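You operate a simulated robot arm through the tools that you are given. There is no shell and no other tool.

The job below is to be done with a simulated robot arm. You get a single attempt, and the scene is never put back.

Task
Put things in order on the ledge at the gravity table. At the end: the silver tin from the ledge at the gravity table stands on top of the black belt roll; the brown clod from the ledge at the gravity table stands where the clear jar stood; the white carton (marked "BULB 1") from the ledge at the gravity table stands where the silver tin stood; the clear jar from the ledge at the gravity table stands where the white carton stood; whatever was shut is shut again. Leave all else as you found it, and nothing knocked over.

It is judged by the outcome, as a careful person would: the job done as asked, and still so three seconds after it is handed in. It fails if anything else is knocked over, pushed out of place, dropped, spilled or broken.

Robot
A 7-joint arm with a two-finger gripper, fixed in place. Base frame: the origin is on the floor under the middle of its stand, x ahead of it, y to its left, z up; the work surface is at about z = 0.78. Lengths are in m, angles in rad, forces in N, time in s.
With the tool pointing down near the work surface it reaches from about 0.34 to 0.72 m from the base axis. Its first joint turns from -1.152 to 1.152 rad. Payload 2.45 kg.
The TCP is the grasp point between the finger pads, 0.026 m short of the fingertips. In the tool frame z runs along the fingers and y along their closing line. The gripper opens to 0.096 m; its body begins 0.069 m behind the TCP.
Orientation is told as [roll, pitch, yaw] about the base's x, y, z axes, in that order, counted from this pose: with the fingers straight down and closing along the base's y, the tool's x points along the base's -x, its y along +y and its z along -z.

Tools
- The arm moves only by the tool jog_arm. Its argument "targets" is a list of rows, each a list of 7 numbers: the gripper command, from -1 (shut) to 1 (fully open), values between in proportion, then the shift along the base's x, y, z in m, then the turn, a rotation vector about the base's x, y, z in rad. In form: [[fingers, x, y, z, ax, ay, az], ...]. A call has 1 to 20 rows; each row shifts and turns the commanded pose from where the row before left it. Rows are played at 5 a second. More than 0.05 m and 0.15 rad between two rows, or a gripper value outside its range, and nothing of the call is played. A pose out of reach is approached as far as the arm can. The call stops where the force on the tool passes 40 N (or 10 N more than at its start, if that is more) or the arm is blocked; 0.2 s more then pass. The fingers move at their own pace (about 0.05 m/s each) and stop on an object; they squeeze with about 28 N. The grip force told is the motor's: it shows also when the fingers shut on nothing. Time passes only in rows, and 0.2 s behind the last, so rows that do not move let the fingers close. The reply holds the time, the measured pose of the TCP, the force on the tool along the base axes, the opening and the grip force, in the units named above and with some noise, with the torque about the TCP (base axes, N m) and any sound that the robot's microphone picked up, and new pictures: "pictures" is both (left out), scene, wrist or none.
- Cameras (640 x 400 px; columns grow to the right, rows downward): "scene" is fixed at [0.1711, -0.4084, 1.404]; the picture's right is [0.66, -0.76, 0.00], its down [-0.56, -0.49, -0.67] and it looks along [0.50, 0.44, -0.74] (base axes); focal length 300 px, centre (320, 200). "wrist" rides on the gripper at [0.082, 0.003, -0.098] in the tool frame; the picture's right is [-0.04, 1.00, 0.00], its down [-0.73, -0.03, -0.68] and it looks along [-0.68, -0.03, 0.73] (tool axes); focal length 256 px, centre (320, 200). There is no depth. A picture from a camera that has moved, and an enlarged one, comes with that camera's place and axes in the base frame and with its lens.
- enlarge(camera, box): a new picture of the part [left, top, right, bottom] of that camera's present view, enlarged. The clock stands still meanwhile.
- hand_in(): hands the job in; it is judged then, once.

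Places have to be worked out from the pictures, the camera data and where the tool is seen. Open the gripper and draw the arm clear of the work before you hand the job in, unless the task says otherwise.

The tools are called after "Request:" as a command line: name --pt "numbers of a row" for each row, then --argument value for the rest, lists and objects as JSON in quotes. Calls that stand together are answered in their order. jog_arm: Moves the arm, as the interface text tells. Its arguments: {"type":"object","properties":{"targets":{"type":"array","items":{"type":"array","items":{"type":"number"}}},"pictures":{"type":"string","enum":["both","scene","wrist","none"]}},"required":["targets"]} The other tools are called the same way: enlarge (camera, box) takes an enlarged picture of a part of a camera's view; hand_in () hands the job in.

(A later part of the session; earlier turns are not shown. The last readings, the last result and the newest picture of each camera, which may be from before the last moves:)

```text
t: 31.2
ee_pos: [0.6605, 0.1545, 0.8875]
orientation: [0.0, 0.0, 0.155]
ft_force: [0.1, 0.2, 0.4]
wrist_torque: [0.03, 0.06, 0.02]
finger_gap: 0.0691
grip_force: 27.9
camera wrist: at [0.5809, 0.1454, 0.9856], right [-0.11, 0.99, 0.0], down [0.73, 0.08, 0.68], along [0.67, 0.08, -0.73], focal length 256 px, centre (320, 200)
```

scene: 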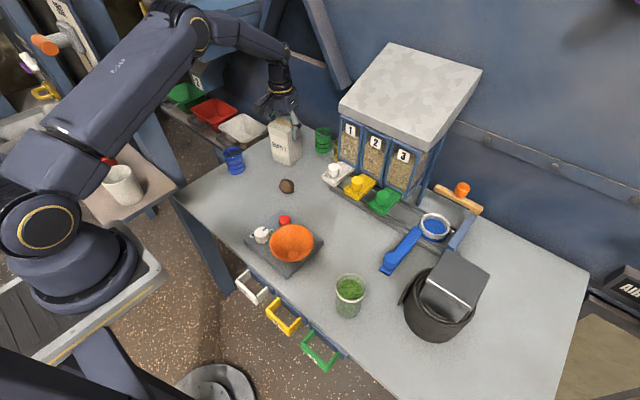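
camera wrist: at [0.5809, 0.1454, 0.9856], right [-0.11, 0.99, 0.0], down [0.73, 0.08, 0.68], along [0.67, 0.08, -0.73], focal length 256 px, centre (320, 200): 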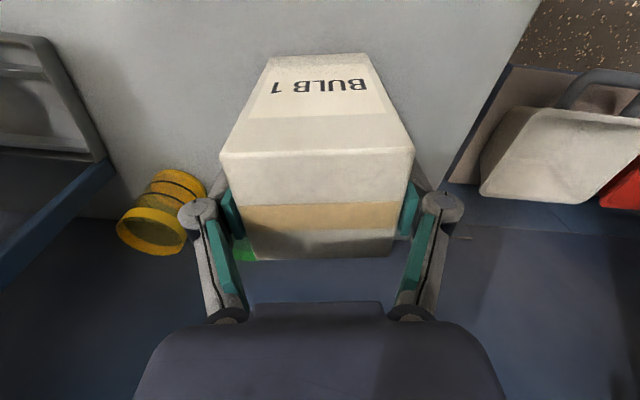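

The carton is gripped at 0.069 with 28 N. I test-lift it by a few millimetres.

Request:
jog_arm --pt "-1 0 0 0.003 0 0 0" --pt "-1 0 0 0.003 0 0 0" --pt "-1 0 0 0.006 0 0 0" --pt "-1 0 0 0 0 0 0"

```text
t: 32.2
ee_pos: [0.6607, 0.1548, 0.9002]
orientation: [-0.001, -0.001, 0.155]
ft_force: [0.2, 0.0, -1.1]
wrist_torque: [-0.01, 0.02, -0.03]
finger_gap: 0.069
grip_force: 27.3
camera wrist: at [0.5805, 0.1458, 0.9972], right [-0.11, 0.99, 0.0], down [0.73, 0.08, 0.68], along [0.67, 0.08, -0.73], focal length 256 px, centre (320, 200)
```

scene: 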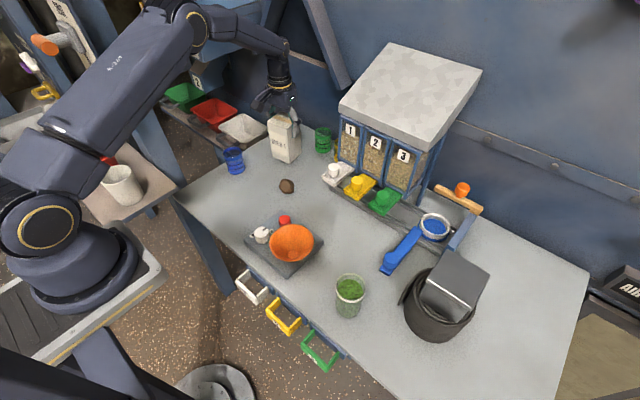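
wrist: 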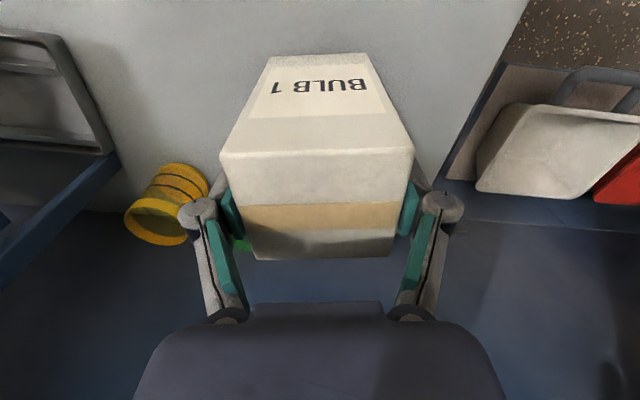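

The carton is held (about 1 N). I lift it clear and carry it to the tin's old spot, which I put at (0.440, 0.113).

Request:
jog_arm --pt "-1 0 0 0.015 0 0 0" --pt "-1 0 0 0.03 0 0 0" --pt "-1 0 0 0.03 0 0 0" --pt "-1 -0.006 -0.001 0.01 0 0 0" --pt "-1 -0.02 -0.004 0 0 0 0" --pt "-1 -0.03 -0.006 0 0 0 0" --pt "-1 -0.03 -0.006 0 0 0 0" --pt "-1 -0.03 -0.006 0 0 0 0" --pt "-1 -0.03 -0.006 0 0 0 0" --pt "-1 -0.03 -0.006 0 0 0 0" --pt "-1 -0.025 -0.005 0 0 0 0" --pt "-1 -0.015 -0.002 0 0 0 0" --pt "-1 -0.002 0 0 0 0 0" --pt "-1 0 0 0 0 0 0"

```text
t: 35.2
ee_pos: [0.4441, 0.1141, 0.9842]
orientation: [0.0, 0.0, 0.153]
ft_force: [-0.7, -0.6, -2.1]
wrist_torque: [0.02, 0.03, 0.04]
finger_gap: 0.0692
grip_force: 28.4
camera wrist: at [0.3626, 0.1046, 1.0819], right [-0.11, 0.99, 0.0], down [0.73, 0.08, 0.68], along [0.67, 0.08, -0.73], focal length 256 px, centre (320, 200)
```

scene: 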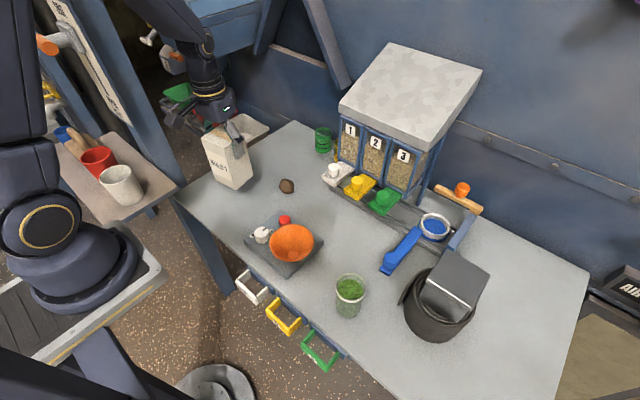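
wrist: 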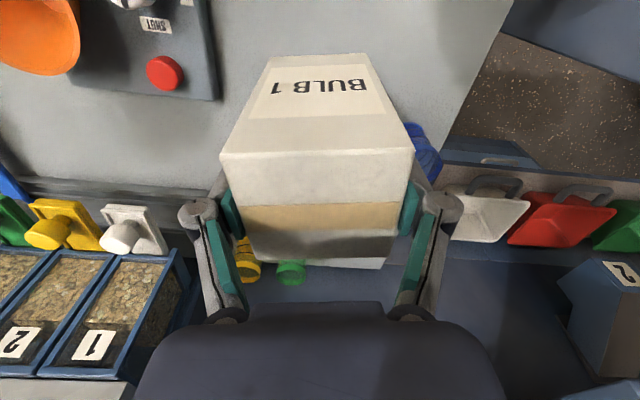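

The carton is above the target spot and hanging straight. I lower it to a few mm above the table.

Request:
jog_arm --pt "-1 -0.0012 -0.001 -0.02 0 0 0" --pt "-1 0 0 -0.025 0 0 0" --pt "-1 0 0 -0.025 0 0 0" --pt "-1 0 0 -0.015 0 0 0" --pt "-1 0 0 -0.006 0 0 0" --pt "-1 0 0 0 0 0 0"

Request:
enlarge --camera "scene" --box '[180, 90, 340, 220]'

```text
t: 36.6
ee_pos: [0.442, 0.1132, 0.8947]
orientation: [0.0, -0.001, 0.153]
ft_force: [0.1, -0.7, -1.0]
wrist_torque: [-0.04, 0.02, -0.01]
finger_gap: 0.0694
grip_force: 28.1
camera wrist: at [0.3619, 0.1039, 0.9915], right [-0.11, 0.99, 0.0], down [0.73, 0.08, 0.68], along [0.67, 0.08, -0.73], focal length 256 px, centre (320, 200)
```

scene: 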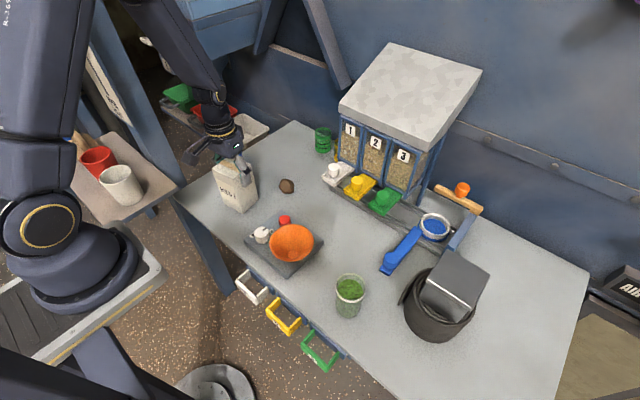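
wrist: 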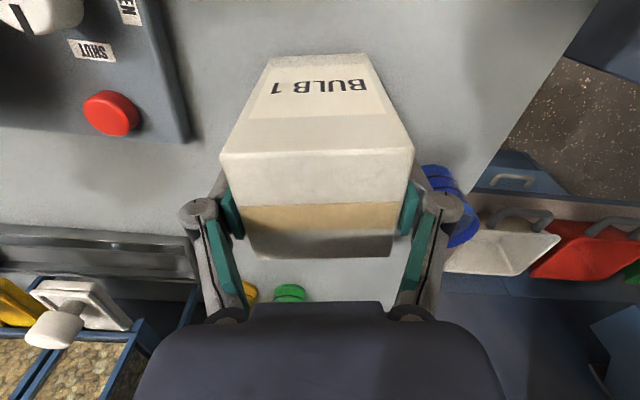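

```text
3.08 times, centred on (260, 155) of scene
camera zoom: at [0.1711, -0.4084, 1.404], right [0.66, -0.76, 0.0], down [-0.56, -0.49, -0.67], along [0.5, 0.44, -0.74], focal length 923 px, centre (505, 338)
```

zoom: 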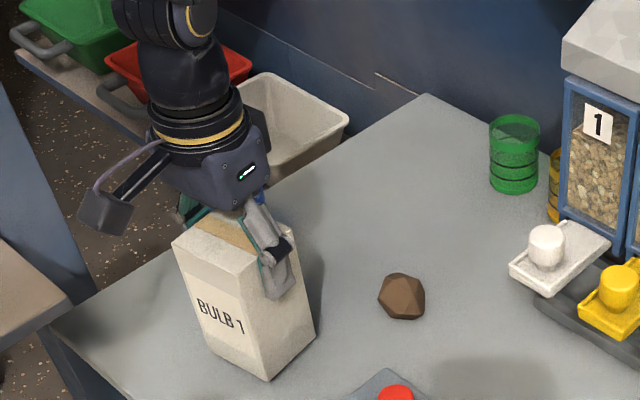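

The carton lies about 7 mm above the table at the right place. I lower it in small steps until contact.

Request:
jog_arm --pt "-1 0 0 -0.003 0 0 0" --pt "-1 0 0 -0.002 0 0 0" --pt "-1 0 0 -0.0015 0 0 0" --pt "-1 0 0 0 0 0 0" --pictures "none"

```text
t: 37.6
ee_pos: [0.443, 0.1135, 0.8874]
orientation: [-0.001, 0.0, 0.153]
ft_force: [-4.4, -0.8, 17.0]
wrist_torque: [-0.06, 0.35, 0.01]
finger_gap: 0.069
grip_force: 27.7
```

Contact on the table (+17 N at z 0.8874). I relieve the load by 1.5 mm and open the fingers.

Request:
jog_arm --pt "-1 0 0 0.0012 0 0 0" --pt "-1 0 0 0 0 0 0" --pt "0.5 0 0 0 0 0 0" --pt "0.7 0 0 0 0 0 0" --pt "1 0 0 0 0 0 0" --pt "1 0 0 0 0 0 0" --pt "1 0 0 0 0 0 0"

```text
t: 39.2
ee_pos: [0.4417, 0.112, 0.8879]
orientation: [0.002, 0.0, 0.155]
ft_force: [-0.4, 0.4, 0.7]
wrist_torque: [0.01, 0.02, -0.01]
finger_gap: 0.0961
grip_force: 0.2
camera wrist: at [0.3614, 0.1035, 0.9858], right [-0.11, 0.99, 0.0], down [0.73, 0.08, 0.68], along [0.67, 0.08, -0.73], focal length 256 px, centre (320, 200)
```

scene: 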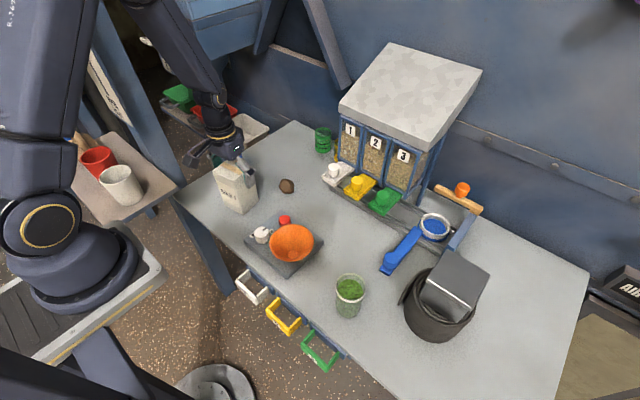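
wrist: 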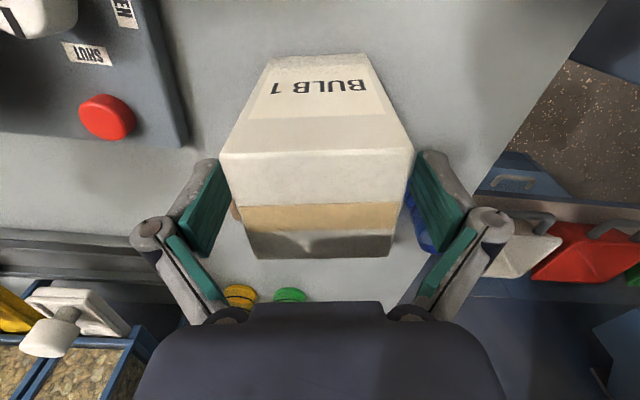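

The carton stands released at the tin's old spot. I rise clear, then travel to above the jar near (0.402, -0.287), turning to yaw about -0.6 so the gripper's thin side faces the tin and roll.

Request:
jog_arm --pt "1 0 0 0.015 0 0 0" --pt "1 0 0 0.035 0 0 0" --pt "1 0 0 0.05 0 0 0" --pt "1 0 0 0.05 0 0 0" --pt "1 -0.0031 -0.0307 0 0 0 -0.058" --pt "1 -0.0031 -0.0307 0 0 0 -0.058" --pt "1 -0.0031 -0.0307 0 0 0 -0.058" --pt "1 -0.0031 -0.0307 0 0 0 -0.058" --pt "1 -0.0031 -0.0307 0 0 0 -0.058" --pt "1 -0.0031 -0.0307 0 0 0 -0.058" --pt "1 -0.0031 -0.0307 0 0 0 -0.058" --pt "1 -0.0031 -0.0307 0 0 0 -0.058" --pt "1 -0.0031 -0.0307 0 0 0 -0.058" --pt "1 -0.0031 -0.0307 0 0 0 -0.058" --pt "1 -0.0031 -0.0307 0 0 0 -0.058" --pt "1 -0.0031 -0.0307 0 0 0 -0.058" --pt "1 -0.0031 -0.0307 0 0 0 -0.058" --pt "1 0 0 0 0 0 0"

Request:
enlarge --camera "wrist" --box '[240, 0, 420, 150]'

Request:
enlarge --camera "scene" --box '[180, 90, 340, 220]'

```text
t: 43.0
ee_pos: [0.4005, -0.2873, 1.0365]
orientation: [0.0, 0.001, -0.6]
ft_force: [-0.4, 1.0, -0.5]
wrist_torque: [0.0, -0.02, 0.0]
finger_gap: 0.0958
grip_force: 0.0
camera wrist: at [0.3363, -0.2387, 1.1345], right [0.6, 0.8, 0.0], down [0.59, -0.44, 0.68], along [0.54, -0.41, -0.73], focal length 256 px, centre (320, 200)
```

scene: 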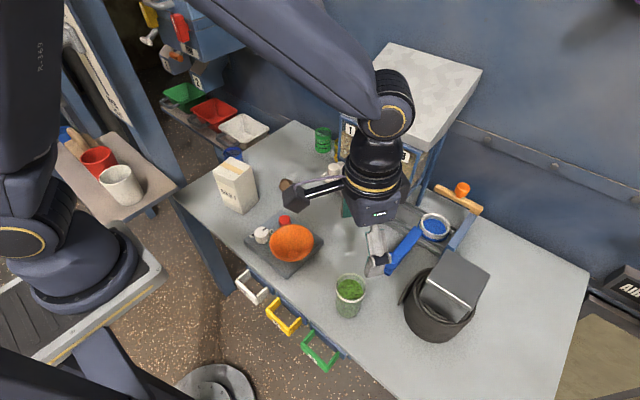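
wrist: 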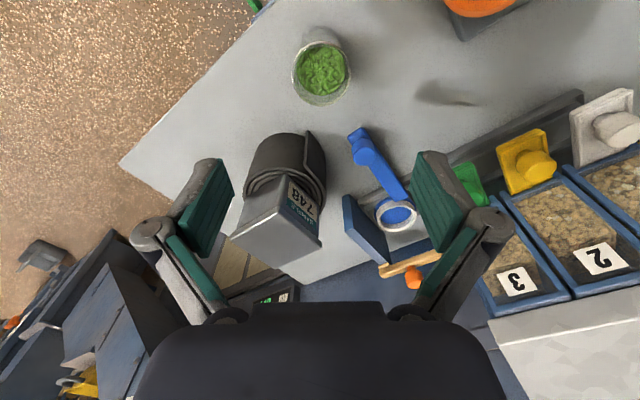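

```text
2.67 times, centred on (330, 75) of wrist
camera zoom: at [0.3363, -0.2387, 1.1345], right [0.6, 0.8, 0.0], down [0.59, -0.44, 0.68], along [0.54, -0.41, -0.73], focal length 683 px, centre (293, 533)
```

zoom: 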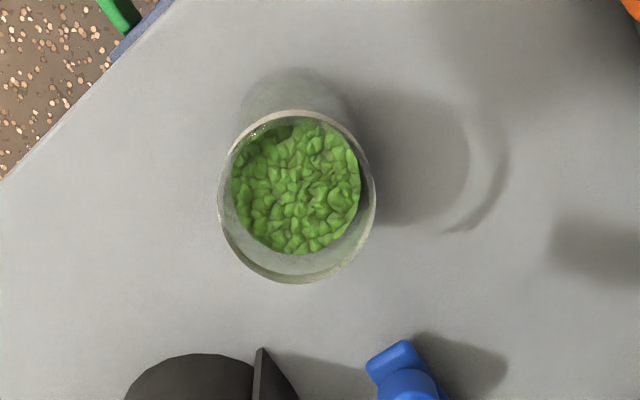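

```text
3.08 times, centred on (260, 155) of scene
camera zoom: at [0.1711, -0.4085, 1.404], right [0.66, -0.76, 0.0], down [-0.56, -0.49, -0.67], along [0.5, 0.44, -0.74], focal length 923 px, centre (505, 338)
```

zoom: 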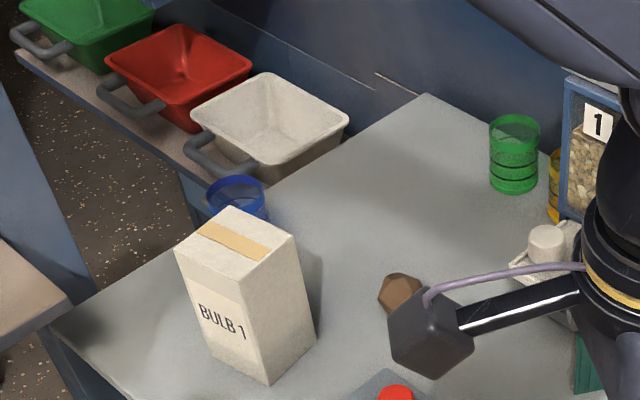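

The carton stands well at its new spot. The jar is open and full of pellets, with its rim centre near (0.3995, -0.285), OD about 0.057 and rim z ≈ 0.87. I descend to about z 0.885 first and check alignment.

Request:
jog_arm --pt "1 -0.001 0.0024 -0.03 0 0 0" --pt "1 0 0 -0.04 0 0 0" --pt "1 0 0 -0.04 0 0 0" --pt "1 0 0 -0.03 0 0 0" --pt "1 0 0 -0.01 0 0 0" --pt "1 0 0 0 0 0 0"

Request:
enlarge --camera "scene" --box '[290, 190, 490, 350]'

```text
t: 44.4
ee_pos: [0.3999, -0.2841, 0.8858]
orientation: [0.001, 0.0, -0.6]
ft_force: [-0.4, -0.7, -0.2]
wrist_torque: [0.04, 0.0, -0.02]
finger_gap: 0.0959
grip_force: 0.1
camera wrist: at [0.3355, -0.2366, 0.9838], right [0.6, 0.8, 0.0], down [0.59, -0.44, 0.68], along [0.54, -0.41, -0.73], focal length 256 px, centre (320, 200)
```

scene: 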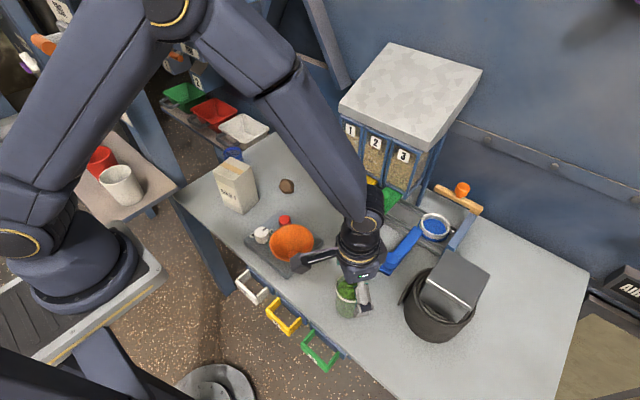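
wrist: 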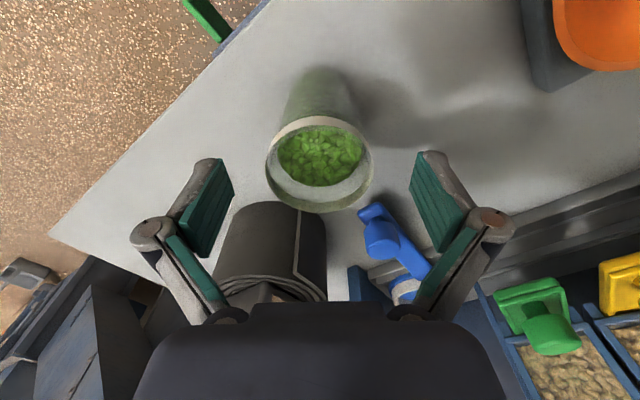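

```text
2.50 times, centred on (390, 270) of scene
camera zoom: at [0.1711, -0.4084, 1.404], right [0.66, -0.76, 0.0], down [-0.56, -0.49, -0.67], along [0.5, 0.44, -0.74], focal length 750 px, centre (145, 25)
```

zoom: 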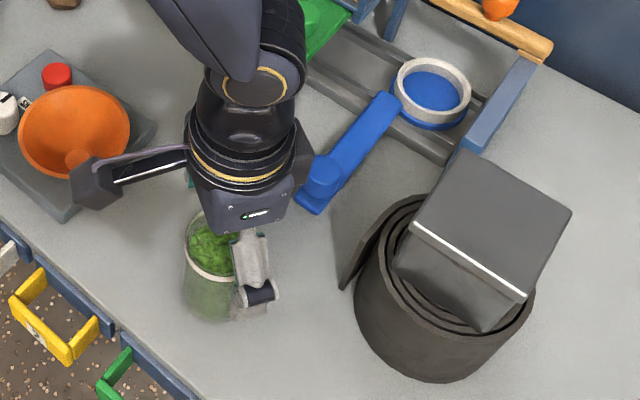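

The jar is centred (rim centre matches the projected grip axis). I go down to z ≈ 0.857 so the rim sits on the distal pads, and close gradually.

Request:
jog_arm --pt "1 0 0 -0.015 0 0 0" --pt "1 0 0 -0.014 0 0 0" --pt "1 0 0 0 0 0 0" --pt "0.6 0 0 0 0 0 0" --pt "0.4 0 0 0 0 0 0" --pt "0.3 0 0 0 0 0 0" --pt "0.2 0 0 0 0 0 0" --pt "0.1 0 0 0 0 0 0" --pt "0 0 0 0 0 0 0" --pt "-1 0 0 0 0 0 0" --pt "-1 0 0 0 0 0 0"

Request:
enlarge --camera "wrist" --box '[200, 50, 440, 250]'

```text
t: 46.8
ee_pos: [0.3985, -0.2855, 0.8584]
orientation: [0.001, -0.001, -0.6]
ft_force: [-0.9, 1.1, 4.9]
wrist_torque: [0.08, -0.01, 0.03]
finger_gap: 0.0549
grip_force: 27.5
camera wrist: at [0.3344, -0.2365, 0.9562], right [0.6, 0.8, 0.0], down [0.59, -0.44, 0.68], along [0.54, -0.41, -0.73], focal length 256 px, centre (320, 200)
```

scene: 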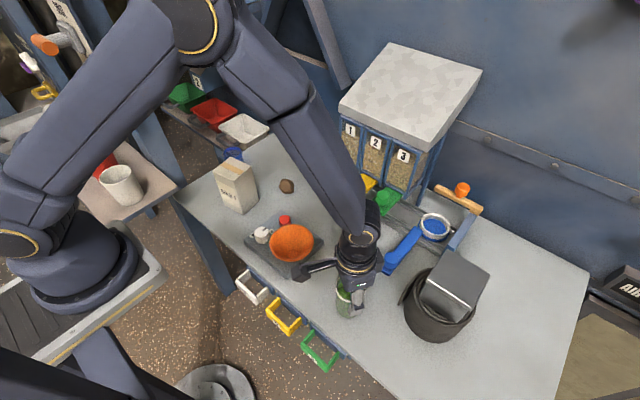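
wrist: 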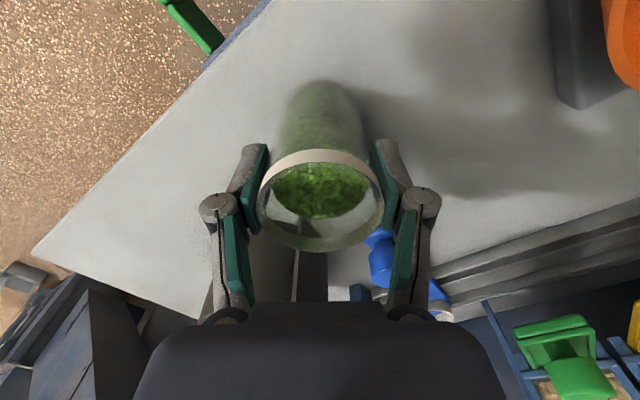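

```text
2.00 times, centred on (320, 150) of wrist
camera zoom: at [0.3344, -0.2365, 0.9562], right [0.6, 0.8, 0.0], down [0.59, -0.44, 0.68], along [0.54, -0.41, -0.73], focal length 512 px, centre (320, 300)
```

zoom: 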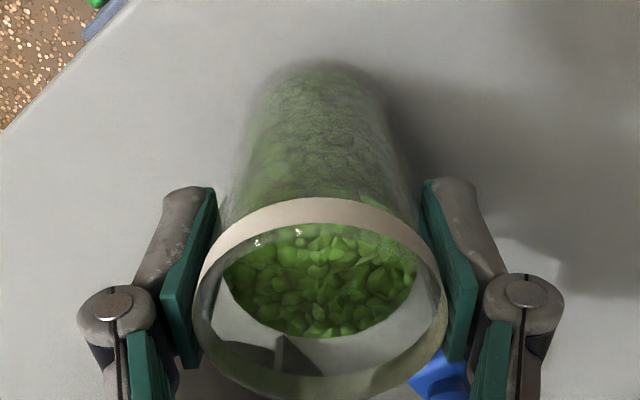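

The jar is gripped at 0.055 by its rim and body. I test-lift very gently.

Request:
jog_arm --pt "-1 0 0 0.002 0 0 0" --pt "-1 0 0 0.003 0 0 0" --pt "-1 0 0 0.003 0 0 0" --pt "-1 0 0 0 0 0 0"

Request:
enlarge --camera "wrist" --box '[200, 50, 440, 250]'

```text
t: 47.8
ee_pos: [0.3989, -0.2822, 0.8659]
orientation: [0.0, -0.001, -0.6]
ft_force: [-0.2, 0.0, -1.6]
wrist_torque: [0.01, -0.02, 0.01]
finger_gap: 0.0551
grip_force: 27.4
camera wrist: at [0.3346, -0.2359, 0.9644], right [0.6, 0.8, 0.0], down [0.59, -0.44, 0.68], along [0.54, -0.41, -0.73], focal length 256 px, centre (320, 200)
```

scene: 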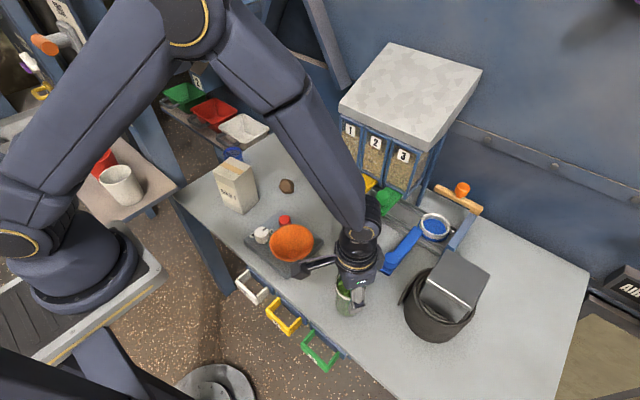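
wrist: 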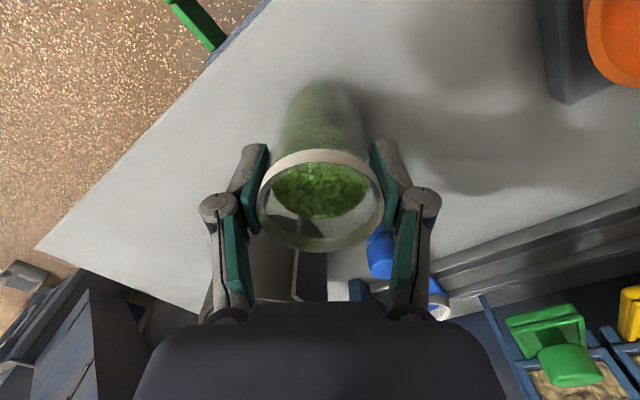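

```text
2.00 times, centred on (320, 150) of wrist
camera zoom: at [0.3346, -0.2359, 0.9644], right [0.6, 0.8, 0.0], down [0.59, -0.44, 0.68], along [0.54, -0.41, -0.73], focal length 512 px, centre (320, 300)
```

zoom: 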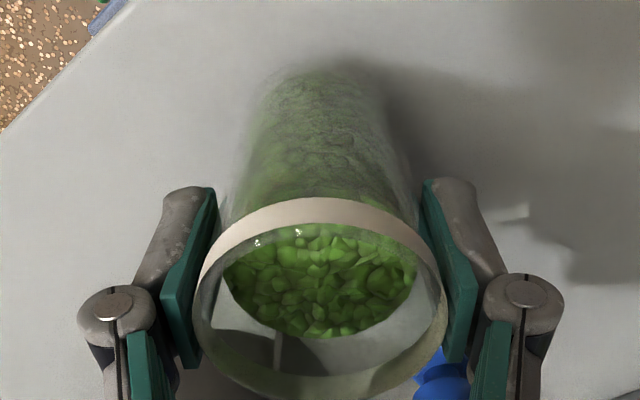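

The jar is level and secure (about 1.6 N). I raise it smoothly to about z 1.03 without tilting.

Request:
jog_arm --pt "-1 0 0 0.008 0 0 0" --pt "-1 0 0 0.016 0 0 0" --pt "-1 0 0 0.024 0 0 0" --pt "-1 0 0 0.028 0 0 0" --pt "-1 0 0 0.028 0 0 0" --pt "-1 0 0 0.028 0 0 0" --pt "-1 0 0 0.02 0 0 0" --pt "-1 0 0 0.01 0 0 0" --pt "-1 0 0 0.004 0 0 0" --pt "-1 0 0 0 0 0 0"

```text
t: 50.0
ee_pos: [0.4006, -0.2851, 1.0335]
orientation: [-0.001, 0.0, -0.6]
ft_force: [-0.1, 0.2, -1.9]
wrist_torque: [0.0, -0.03, -0.03]
finger_gap: 0.0548
grip_force: 28.0
camera wrist: at [0.3362, -0.2364, 1.1312], right [0.6, 0.8, 0.0], down [0.59, -0.44, 0.68], along [0.54, -0.41, -0.73], focal length 256 px, centre (320, 200)
```

scene: 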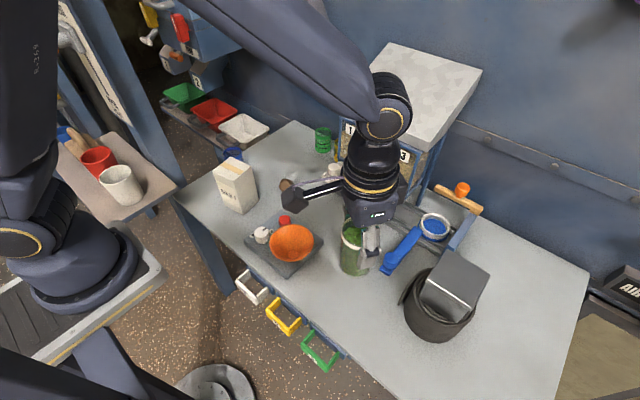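
wrist: 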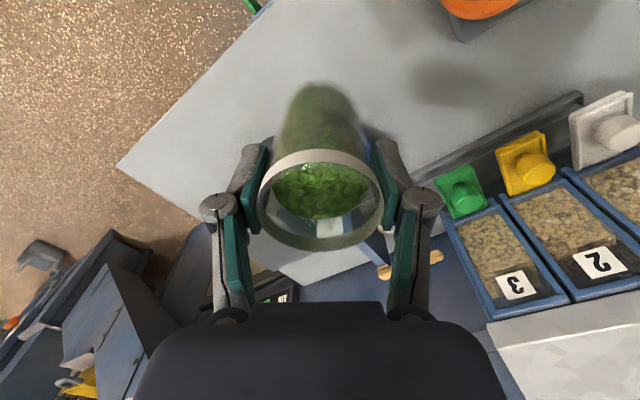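

The jar is steady at z 1.03. I carry it on a smooth path between the carton and the hopper front toward (0.555, 0.02), turning the yaw back.

Request:
jog_arm --pt "-1 0.005 0.01 0 0 0 0.016" --pt "-1 0.009 0.0175 0 0 0 0.029" --pt "-1 0.0127 0.025 0 0 0 0.041" --pt "-1 0.0127 0.025 0 0 0 0.041" --pt "-1 0.0127 0.025 0 0 0 0.041" --pt "-1 0.0127 0.025 0 0 0 0.041" --pt "-1 0.0127 0.025 0 0 0 0.041" --pt "-1 0.0127 0.025 0 0 0 0.041" --pt "-1 0.0127 0.025 0 0 0 0.041" --pt "-1 0.0127 0.025 0 0 0 0.041" --pt "-1 0.0127 0.025 0 0 0 0.041" --pt "-1 0.0127 0.025 0 0 0 0.041" --pt "-1 0.009 0.0175 0 0 0 0.041" --pt "-1 0.005 0.01 0 0 0 0.041" --pt "-1 0 0 0 0 0 0"

```text
t: 53.2
ee_pos: [0.5554, 0.019, 1.0342]
orientation: [0.0, -0.001, -0.063]
ft_force: [-0.2, 0.8, -2.1]
wrist_torque: [-0.04, 0.01, 0.0]
finger_gap: 0.055
grip_force: 27.8
camera wrist: at [0.4748, 0.0282, 1.131], right [0.1, 0.99, 0.0], down [0.73, -0.07, 0.68], along [0.68, -0.07, -0.73], focal length 256 px, centre (320, 200)
```

scene: 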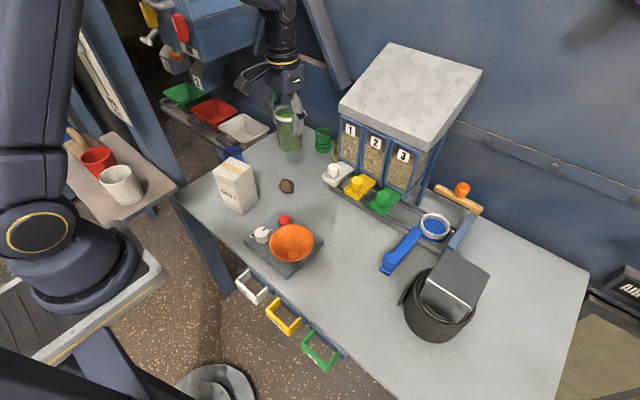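
wrist: 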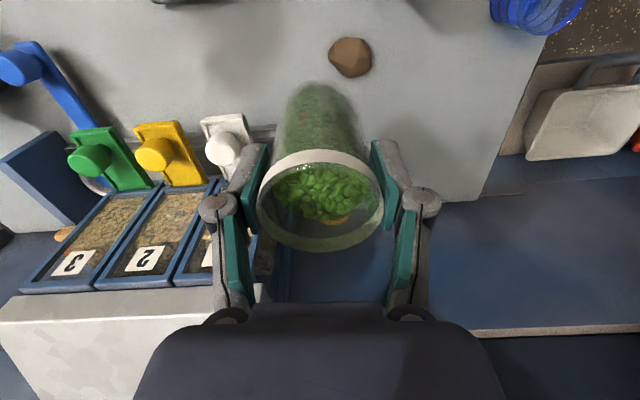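

The jar is fine, with pellets level. I continue to above the carton's old spot at (0.660, 0.155).

Request:
jog_arm --pt "-1 0.006 0.0077 0 0 0 0.01" --pt "-1 0.012 0.0155 0 0 0 0.015" --pt "-1 0.0165 0.0215 0 0 0 0.015" --pt "-1 0.0165 0.0215 0 0 0 0.015" --pt "-1 0.0165 0.0215 0 0 0 0.015" --pt "-1 0.0165 0.0215 0 0 0 0.015" --pt "-1 0.012 0.0155 0 0 0 0.01" --pt "-1 0.007 0.009 0 0 0 0" --pt "-1 0.0016 0.002 0 0 0 0" --pt "-1 0 0 0 0 0 0"

```text
t: 55.4
ee_pos: [0.6591, 0.1582, 1.0324]
orientation: [-0.001, 0.001, 0.033]
ft_force: [0.2, 0.3, -1.3]
wrist_torque: [0.01, 0.03, 0.0]
finger_gap: 0.0551
grip_force: 27.9
camera wrist: at [0.5789, 0.157, 1.1302], right [0.01, 1.0, 0.0], down [0.73, -0.01, 0.68], along [0.68, -0.01, -0.73], focal length 256 px, centre (320, 200)
```

scene: 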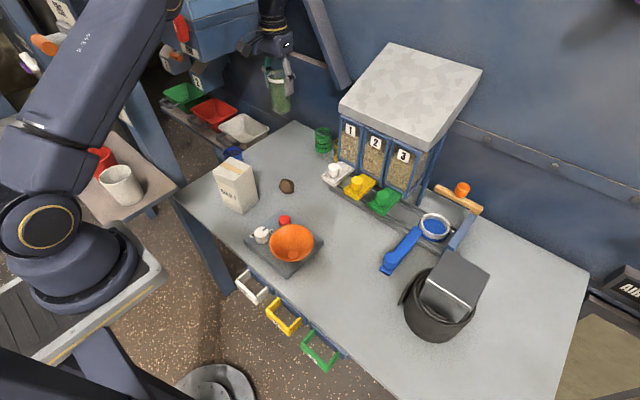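
wrist: 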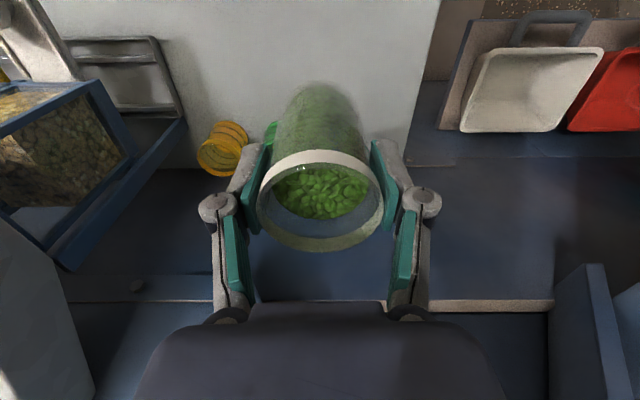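

I correct by 3 mm and lower the jar smoothly to just above the table.

Request:
jog_arm --pt "-1 0.0008 -0.0015 -0.008 0 0 0" --pt "-1 0 -0.0015 -0.016 0 0 0" --pt "-1 0 0 -0.024 0 0 0" --pt "-1 0 0 -0.028 0 0 0" --pt "-1 0 0 -0.028 0 0 0" --pt "-1 0 0 -0.026 0 0 0" --pt "-1 0 0 -0.018 0 0 0" --pt "-1 0 0 -0.01 0 0 0" --pt "-1 0 0 -0.005 0 0 0" --pt "-1 0 0 0 0 0 0"

Request:
enlarge --camera "scene" --box '[220, 80, 360, 200]'

```text
t: 57.6
ee_pos: [0.6602, 0.1534, 0.87]
orientation: [0.001, 0.0, 0.029]
ft_force: [-0.1, -0.8, -1.5]
wrist_torque: [-0.01, 0.01, 0.0]
finger_gap: 0.0551
grip_force: 27.6
camera wrist: at [0.5793, 0.1538, 0.9673], right [0.01, 1.0, 0.0], down [0.73, -0.01, 0.68], along [0.68, -0.01, -0.73], focal length 256 px, centre (320, 200)
```

scene: 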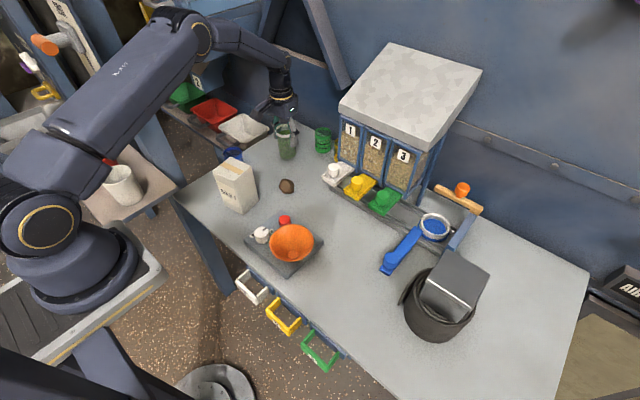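
wrist: 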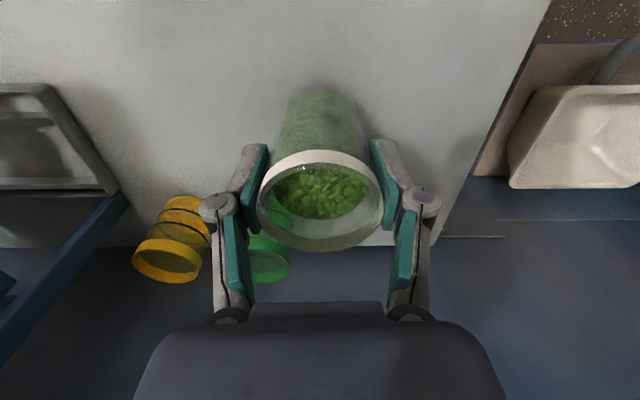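

```text
3.33 times, centred on (290, 140) of scene
camera zoom: at [0.1711, -0.4084, 1.404], right [0.66, -0.76, 0.0], down [-0.56, -0.49, -0.67], along [0.5, 0.44, -0.75], focal length 1000 px, centre (420, 400)
```

zoom: 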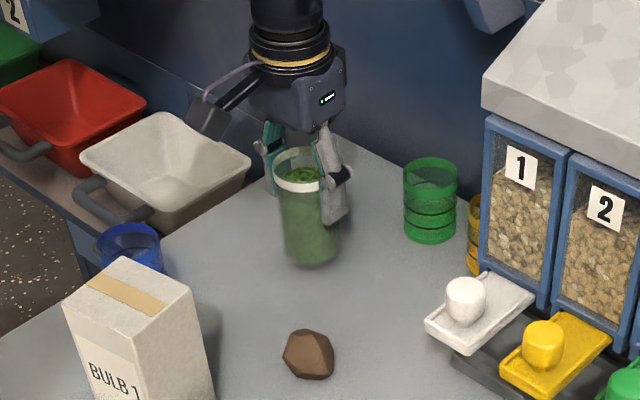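

The jar is about 1 cm above the table at the carton's old place. I lower it on in small steps.

Request:
jog_arm --pt "-1 0 0.001 -0.004 0 0 0" --pt "-1 0 0 -0.003 0 0 0" --pt "-1 0 0 -0.002 0 0 0" --pt "-1 0 0 0 0 0 0" --pictures "none"

```text
t: 58.6
ee_pos: [0.6607, 0.1547, 0.8613]
orientation: [0.0, -0.001, 0.033]
ft_force: [0.5, 0.4, -0.9]
wrist_torque: [0.04, 0.02, 0.0]
finger_gap: 0.055
grip_force: 28.4
```

Request:
jog_arm --pt "-1 0 0 -0.0015 0 0 0" --pt "-1 0 0 -0.001 0 0 0" --pt "-1 0 0 0 0 0 0" --pictures "none"

```text
t: 59.4
ee_pos: [0.659, 0.1549, 0.8581]
orientation: [0.0, 0.0, 0.032]
ft_force: [-0.6, 0.2, 0.4]
wrist_torque: [-0.03, 0.03, 0.01]
finger_gap: 0.055
grip_force: 28.2
```

The force has risen from -1.6 to +0.4 N, so the jar is just touching. One more millimetre to seat it.

Request:
jog_arm --pt "-1 0 0 -0.001 0 0 0" --pt "-1 0 0 0 0 0 0" --pictures "none"

```text
t: 60.0
ee_pos: [0.6602, 0.1548, 0.858]
orientation: [0.0, -0.001, 0.033]
ft_force: [-3.2, -1.3, 13.3]
wrist_torque: [-0.14, 0.29, 0.03]
finger_gap: 0.0547
grip_force: 27.8
```

The jar is seated (+13 N). I relieve 1 mm of load and open the fingers slowly.

Request:
jog_arm --pt "-1 0 0 0.001 0 0 0" --pt "-1 0 0 0 0 0 0" --pt "0.25 0 0 0 0 0 0" --pt "0.4 0 0 0 0 0 0" --pt "0.6 0 0 0 0 0 0" --pt "0.8 0 0 0 0 0 0" --pt "1 0 0 0 0 0 0" --pt "1 0 0 0 0 0 0"

Request:
enlarge --camera "wrist" --box '[200, 50, 440, 250]'

```text
t: 61.8
ee_pos: [0.6607, 0.1558, 0.8585]
orientation: [-0.001, -0.001, 0.032]
ft_force: [-0.5, 0.3, -0.1]
wrist_torque: [-0.01, -0.01, 0.01]
finger_gap: 0.0959
grip_force: 0.1
camera wrist: at [0.5795, 0.155, 0.9559], right [0.01, 1.0, 0.0], down [0.73, -0.01, 0.68], along [0.68, -0.01, -0.73], focal length 256 px, centre (320, 200)
```

scene: 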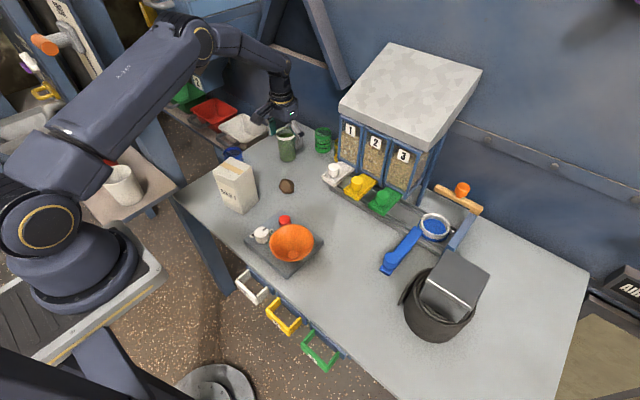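
wrist: 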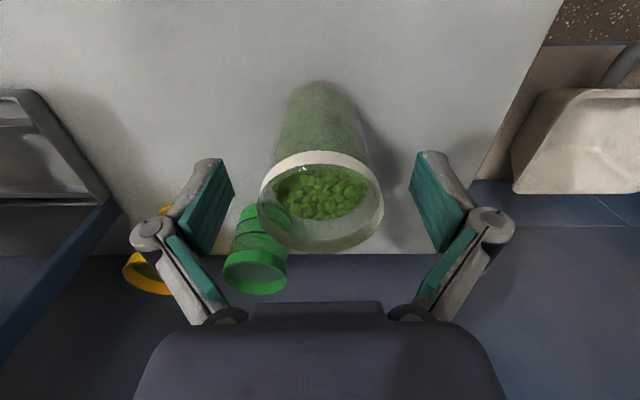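

```text
2.00 times, centred on (320, 150) of wrist
camera zoom: at [0.5795, 0.155, 0.9559], right [0.01, 1.0, 0.0], down [0.73, -0.01, 0.68], along [0.68, -0.01, -0.73], focal length 512 px, centre (320, 300)
```

zoom: 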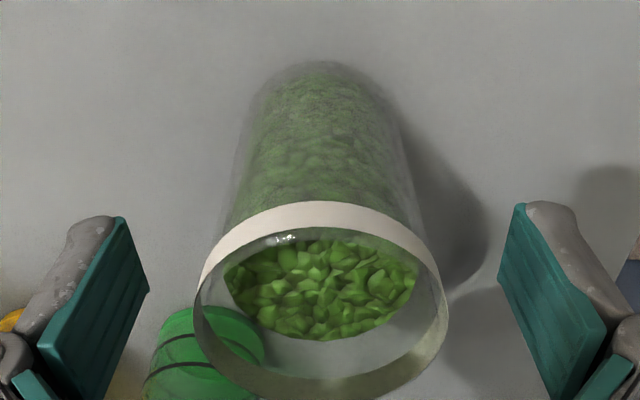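

The jar stands free and upright at the carton's old spot. I rise straight up, then go above the clod near (0.560, 0.055) with yaw about 0.5, which keeps the camera arm away from the carton.

Request:
jog_arm --pt "1 0 0 0.01 0 0 0" --pt "1 0 0 0.03 0 0 0" --pt "1 0 0 0.04 0 0 0" --pt "1 0 0 0.04 0 0 0" --pt "1 0 0 0.03 0 0 0" --pt "1 -0.01 -0.01 0 0 0 0.04" --pt "0.5 -0.02 -0.02 0 0 0 0.09" --pt "0.5 -0.02 -0.02 0 0 0 0.09" --pt "0.5 -0.02 -0.02 0 0 0 0.09" --pt "0.5 -0.02 -0.02 0 0 0 0.09" --pt "0.5 -0.01 -0.01 0 0 0 0.07" --pt "0.5 0 0 0 0 0 0"

Request:
enlarge --camera "wrist" --box '[240, 0, 400, 140]'

Request:
enlarge --camera "scene" --box '[200, 90, 360, 220]'

```text
t: 64.4
ee_pos: [0.5585, 0.055, 1.0083]
orientation: [0.0, 0.001, 0.504]
ft_force: [-0.1, 0.3, -0.5]
wrist_torque: [-0.01, 0.01, 0.01]
finger_gap: 0.0717
grip_force: 0.1
camera wrist: at [0.4867, 0.0174, 1.1055], right [-0.45, 0.89, 0.0], down [0.66, 0.33, 0.68], along [0.61, 0.3, -0.73], focal length 256 px, centre (320, 200)
```

scene: 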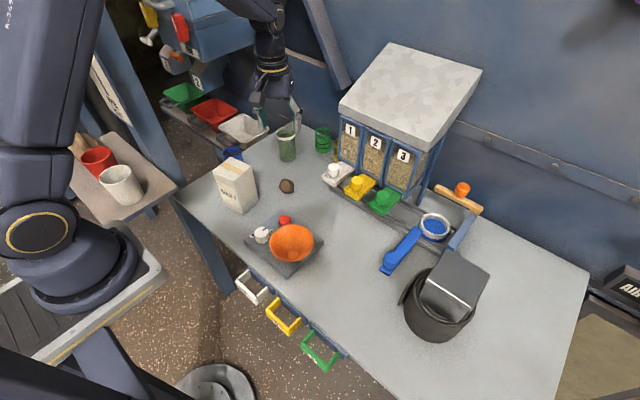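
wrist: 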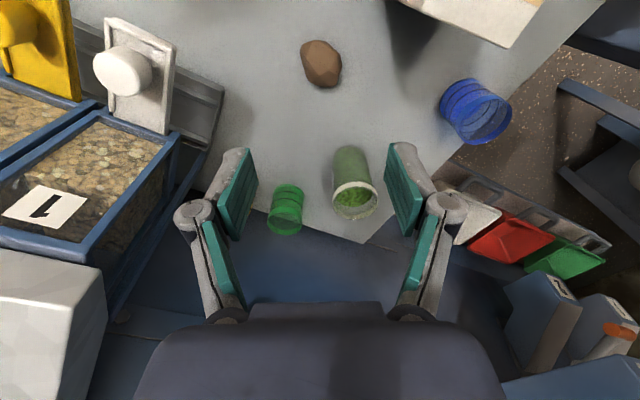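

```text
2.86 times, centred on (320, 70) of wrist
camera zoom: at [0.4867, 0.0174, 1.1055], right [-0.45, 0.89, 0.0], down [0.66, 0.33, 0.68], along [0.61, 0.3, -0.73], focal length 731 px, centre (320, 571)
```

zoom: 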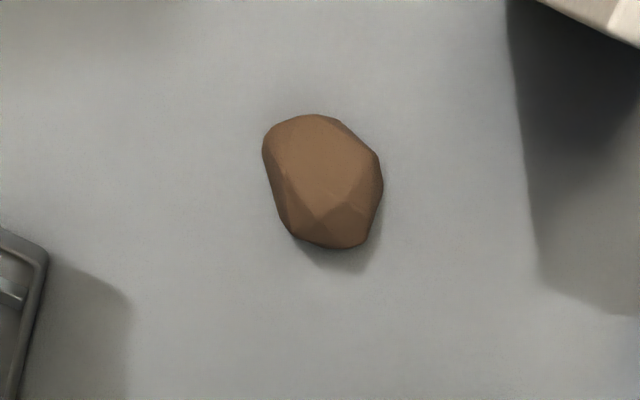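

```text
3.08 times, centred on (280, 155) of scene
camera zoom: at [0.1711, -0.4084, 1.404], right [0.66, -0.76, 0.0], down [-0.56, -0.49, -0.67], along [0.5, 0.44, -0.74], focal length 923 px, centre (443, 338)
```

zoom: 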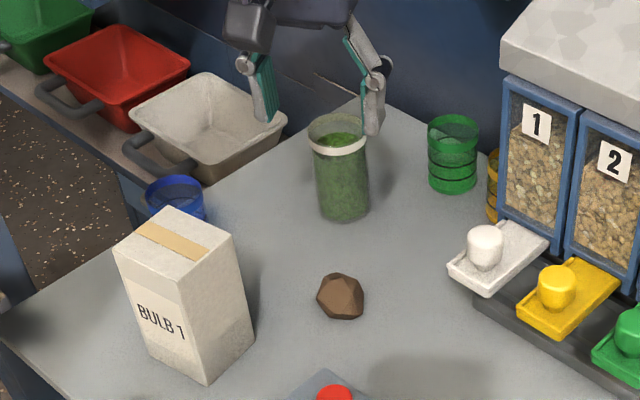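

The clod sits directly below the TCP at about (0.559, 0.054), roughly 0.046 wide. Turning about +0.28 gives more parallel faces for the fingers, so I do that while descending partway.

Request:
jog_arm --pt "0.45 0 0 -0.02 0 0 0.1" --pt "0.45 0 0 -0.03 0 0 0.1" --pt "0.45 0 0 -0.03 0 0 0.08" --pt "0.45 0 0 -0.03 0 0 0" --pt "0.45 0 0 -0.015 0 0 0" --pt "0.45 0 0 0 0 0 0"

Request:
enlarge --camera "wrist" --box '[220, 20, 420, 200]'

Request:
enlarge --camera "scene" --box '[200, 90, 360, 220]'

```text
t: 65.8
ee_pos: [0.5595, 0.0542, 0.8826]
orientation: [-0.002, 0.0, 0.784]
ft_force: [-0.5, 0.1, -0.2]
wrist_torque: [-0.03, 0.01, 0.01]
finger_gap: 0.0697
grip_force: 0.0
camera wrist: at [0.5006, -0.0012, 0.9807], right [-0.68, 0.74, 0.0], down [0.54, 0.5, 0.68], along [0.5, 0.46, -0.73], focal length 256 px, centre (320, 200)
```

scene: 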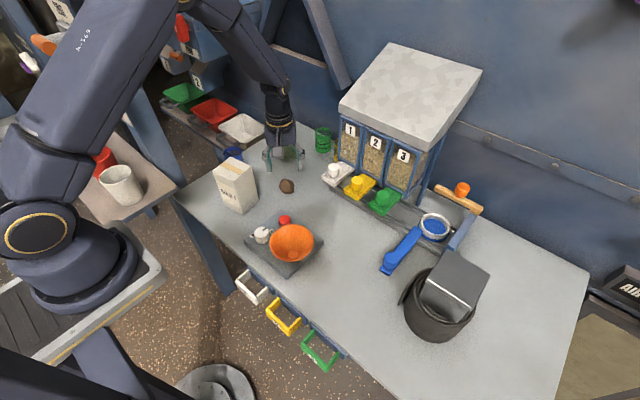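
wrist: 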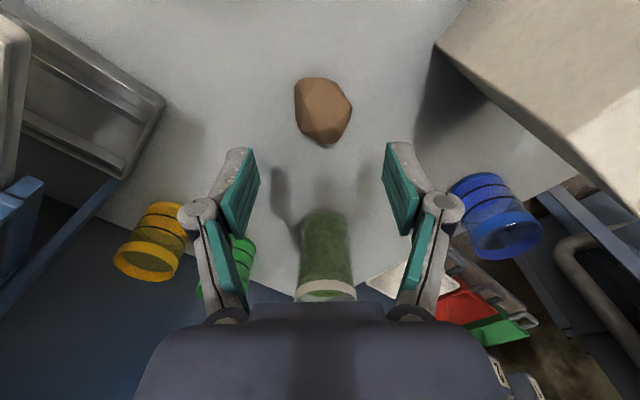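

```text
2.22 times, centred on (320, 110) of wrist
camera zoom: at [0.5006, -0.0012, 0.9807], right [-0.68, 0.74, 0.0], down [0.54, 0.5, 0.68], along [0.5, 0.46, -0.73], focal length 569 px, centre (320, 400)
```

zoom: 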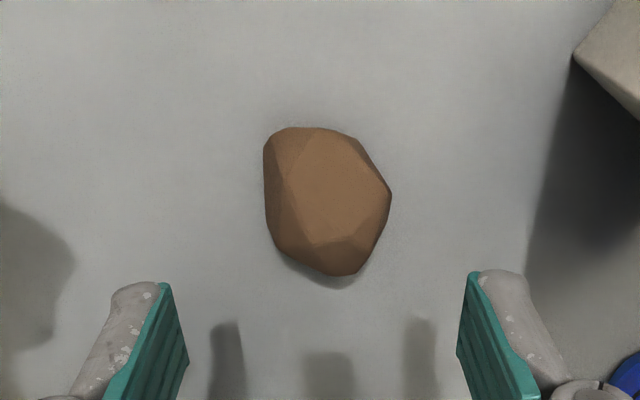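

```text
3.08 times, centred on (280, 155) of scene
camera zoom: at [0.1711, -0.4084, 1.404], right [0.66, -0.76, 0.0], down [-0.56, -0.49, -0.67], along [0.5, 0.44, -0.74], focal length 923 px, centre (443, 338)
```

zoom: 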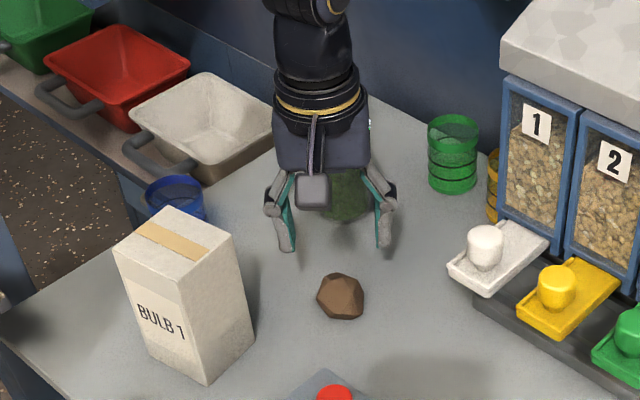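

The clod is almost centred, with a flat face on the left and a corner on the right at pad height. I shift 3 mm and descend to z ≈ 0.811, watching the force.

Request:
jog_arm --pt "0.45 -0.0028 0.0002 -0.02 0 0 0" --pt "0.45 0 0 -0.025 0 0 0" --pt "0.45 0 0 -0.018 0 0 0" --pt "0.45 0 0 -0.008 0 0 0" --pt "0.45 0 0 0 0 0 0"

Request:
enlarge --camera "wrist" --box '[220, 80, 420, 260]'

Request:
enlarge --camera "scene" --box '[200, 90, 360, 220]'

```text
t: 67.0
ee_pos: [0.559, 0.0548, 0.8127]
orientation: [0.001, 0.001, 0.782]
ft_force: [0.7, 0.0, 0.1]
wrist_torque: [0.01, 0.02, -0.03]
finger_gap: 0.0695
grip_force: 0.0
camera wrist: at [0.4998, -0.0008, 0.9103], right [-0.68, 0.74, 0.0], down [0.54, 0.5, 0.68], along [0.5, 0.46, -0.73], focal length 256 px, centre (320, 200)
```

scene: 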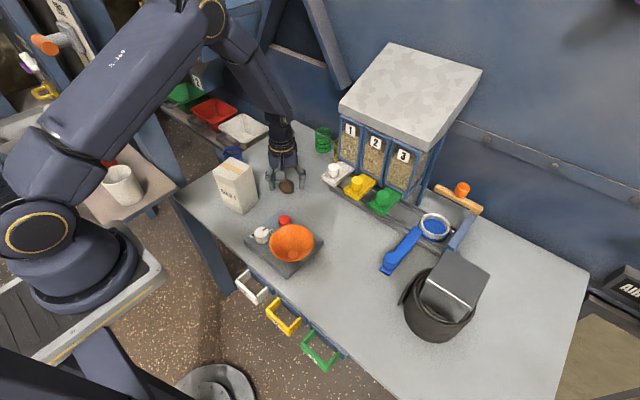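
wrist: 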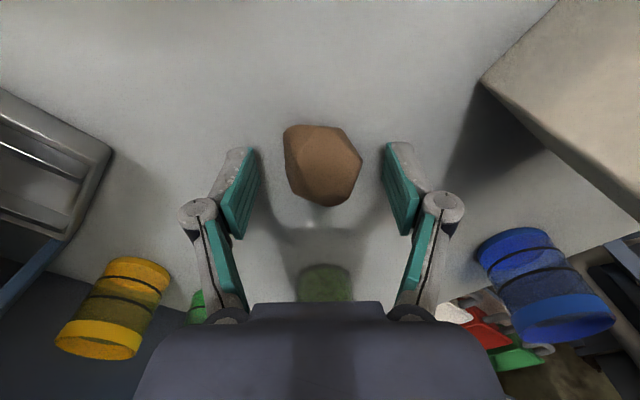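

```text
2.22 times, centred on (320, 170) of wrist
camera zoom: at [0.4998, -0.0008, 0.9103], right [-0.68, 0.74, 0.0], down [0.54, 0.5, 0.68], along [0.5, 0.46, -0.73], focal length 569 px, centre (320, 267)
```

zoom: 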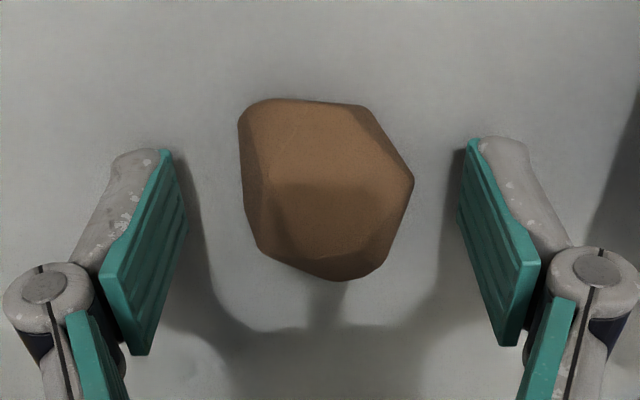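

```text
3.08 times, centred on (280, 155) of scene
camera zoom: at [0.1711, -0.4084, 1.404], right [0.66, -0.76, 0.0], down [-0.56, -0.49, -0.67], along [0.5, 0.44, -0.74], focal length 923 px, centre (443, 338)
```

zoom: 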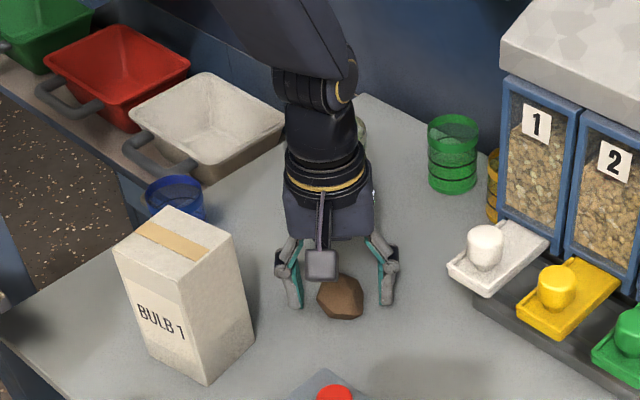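

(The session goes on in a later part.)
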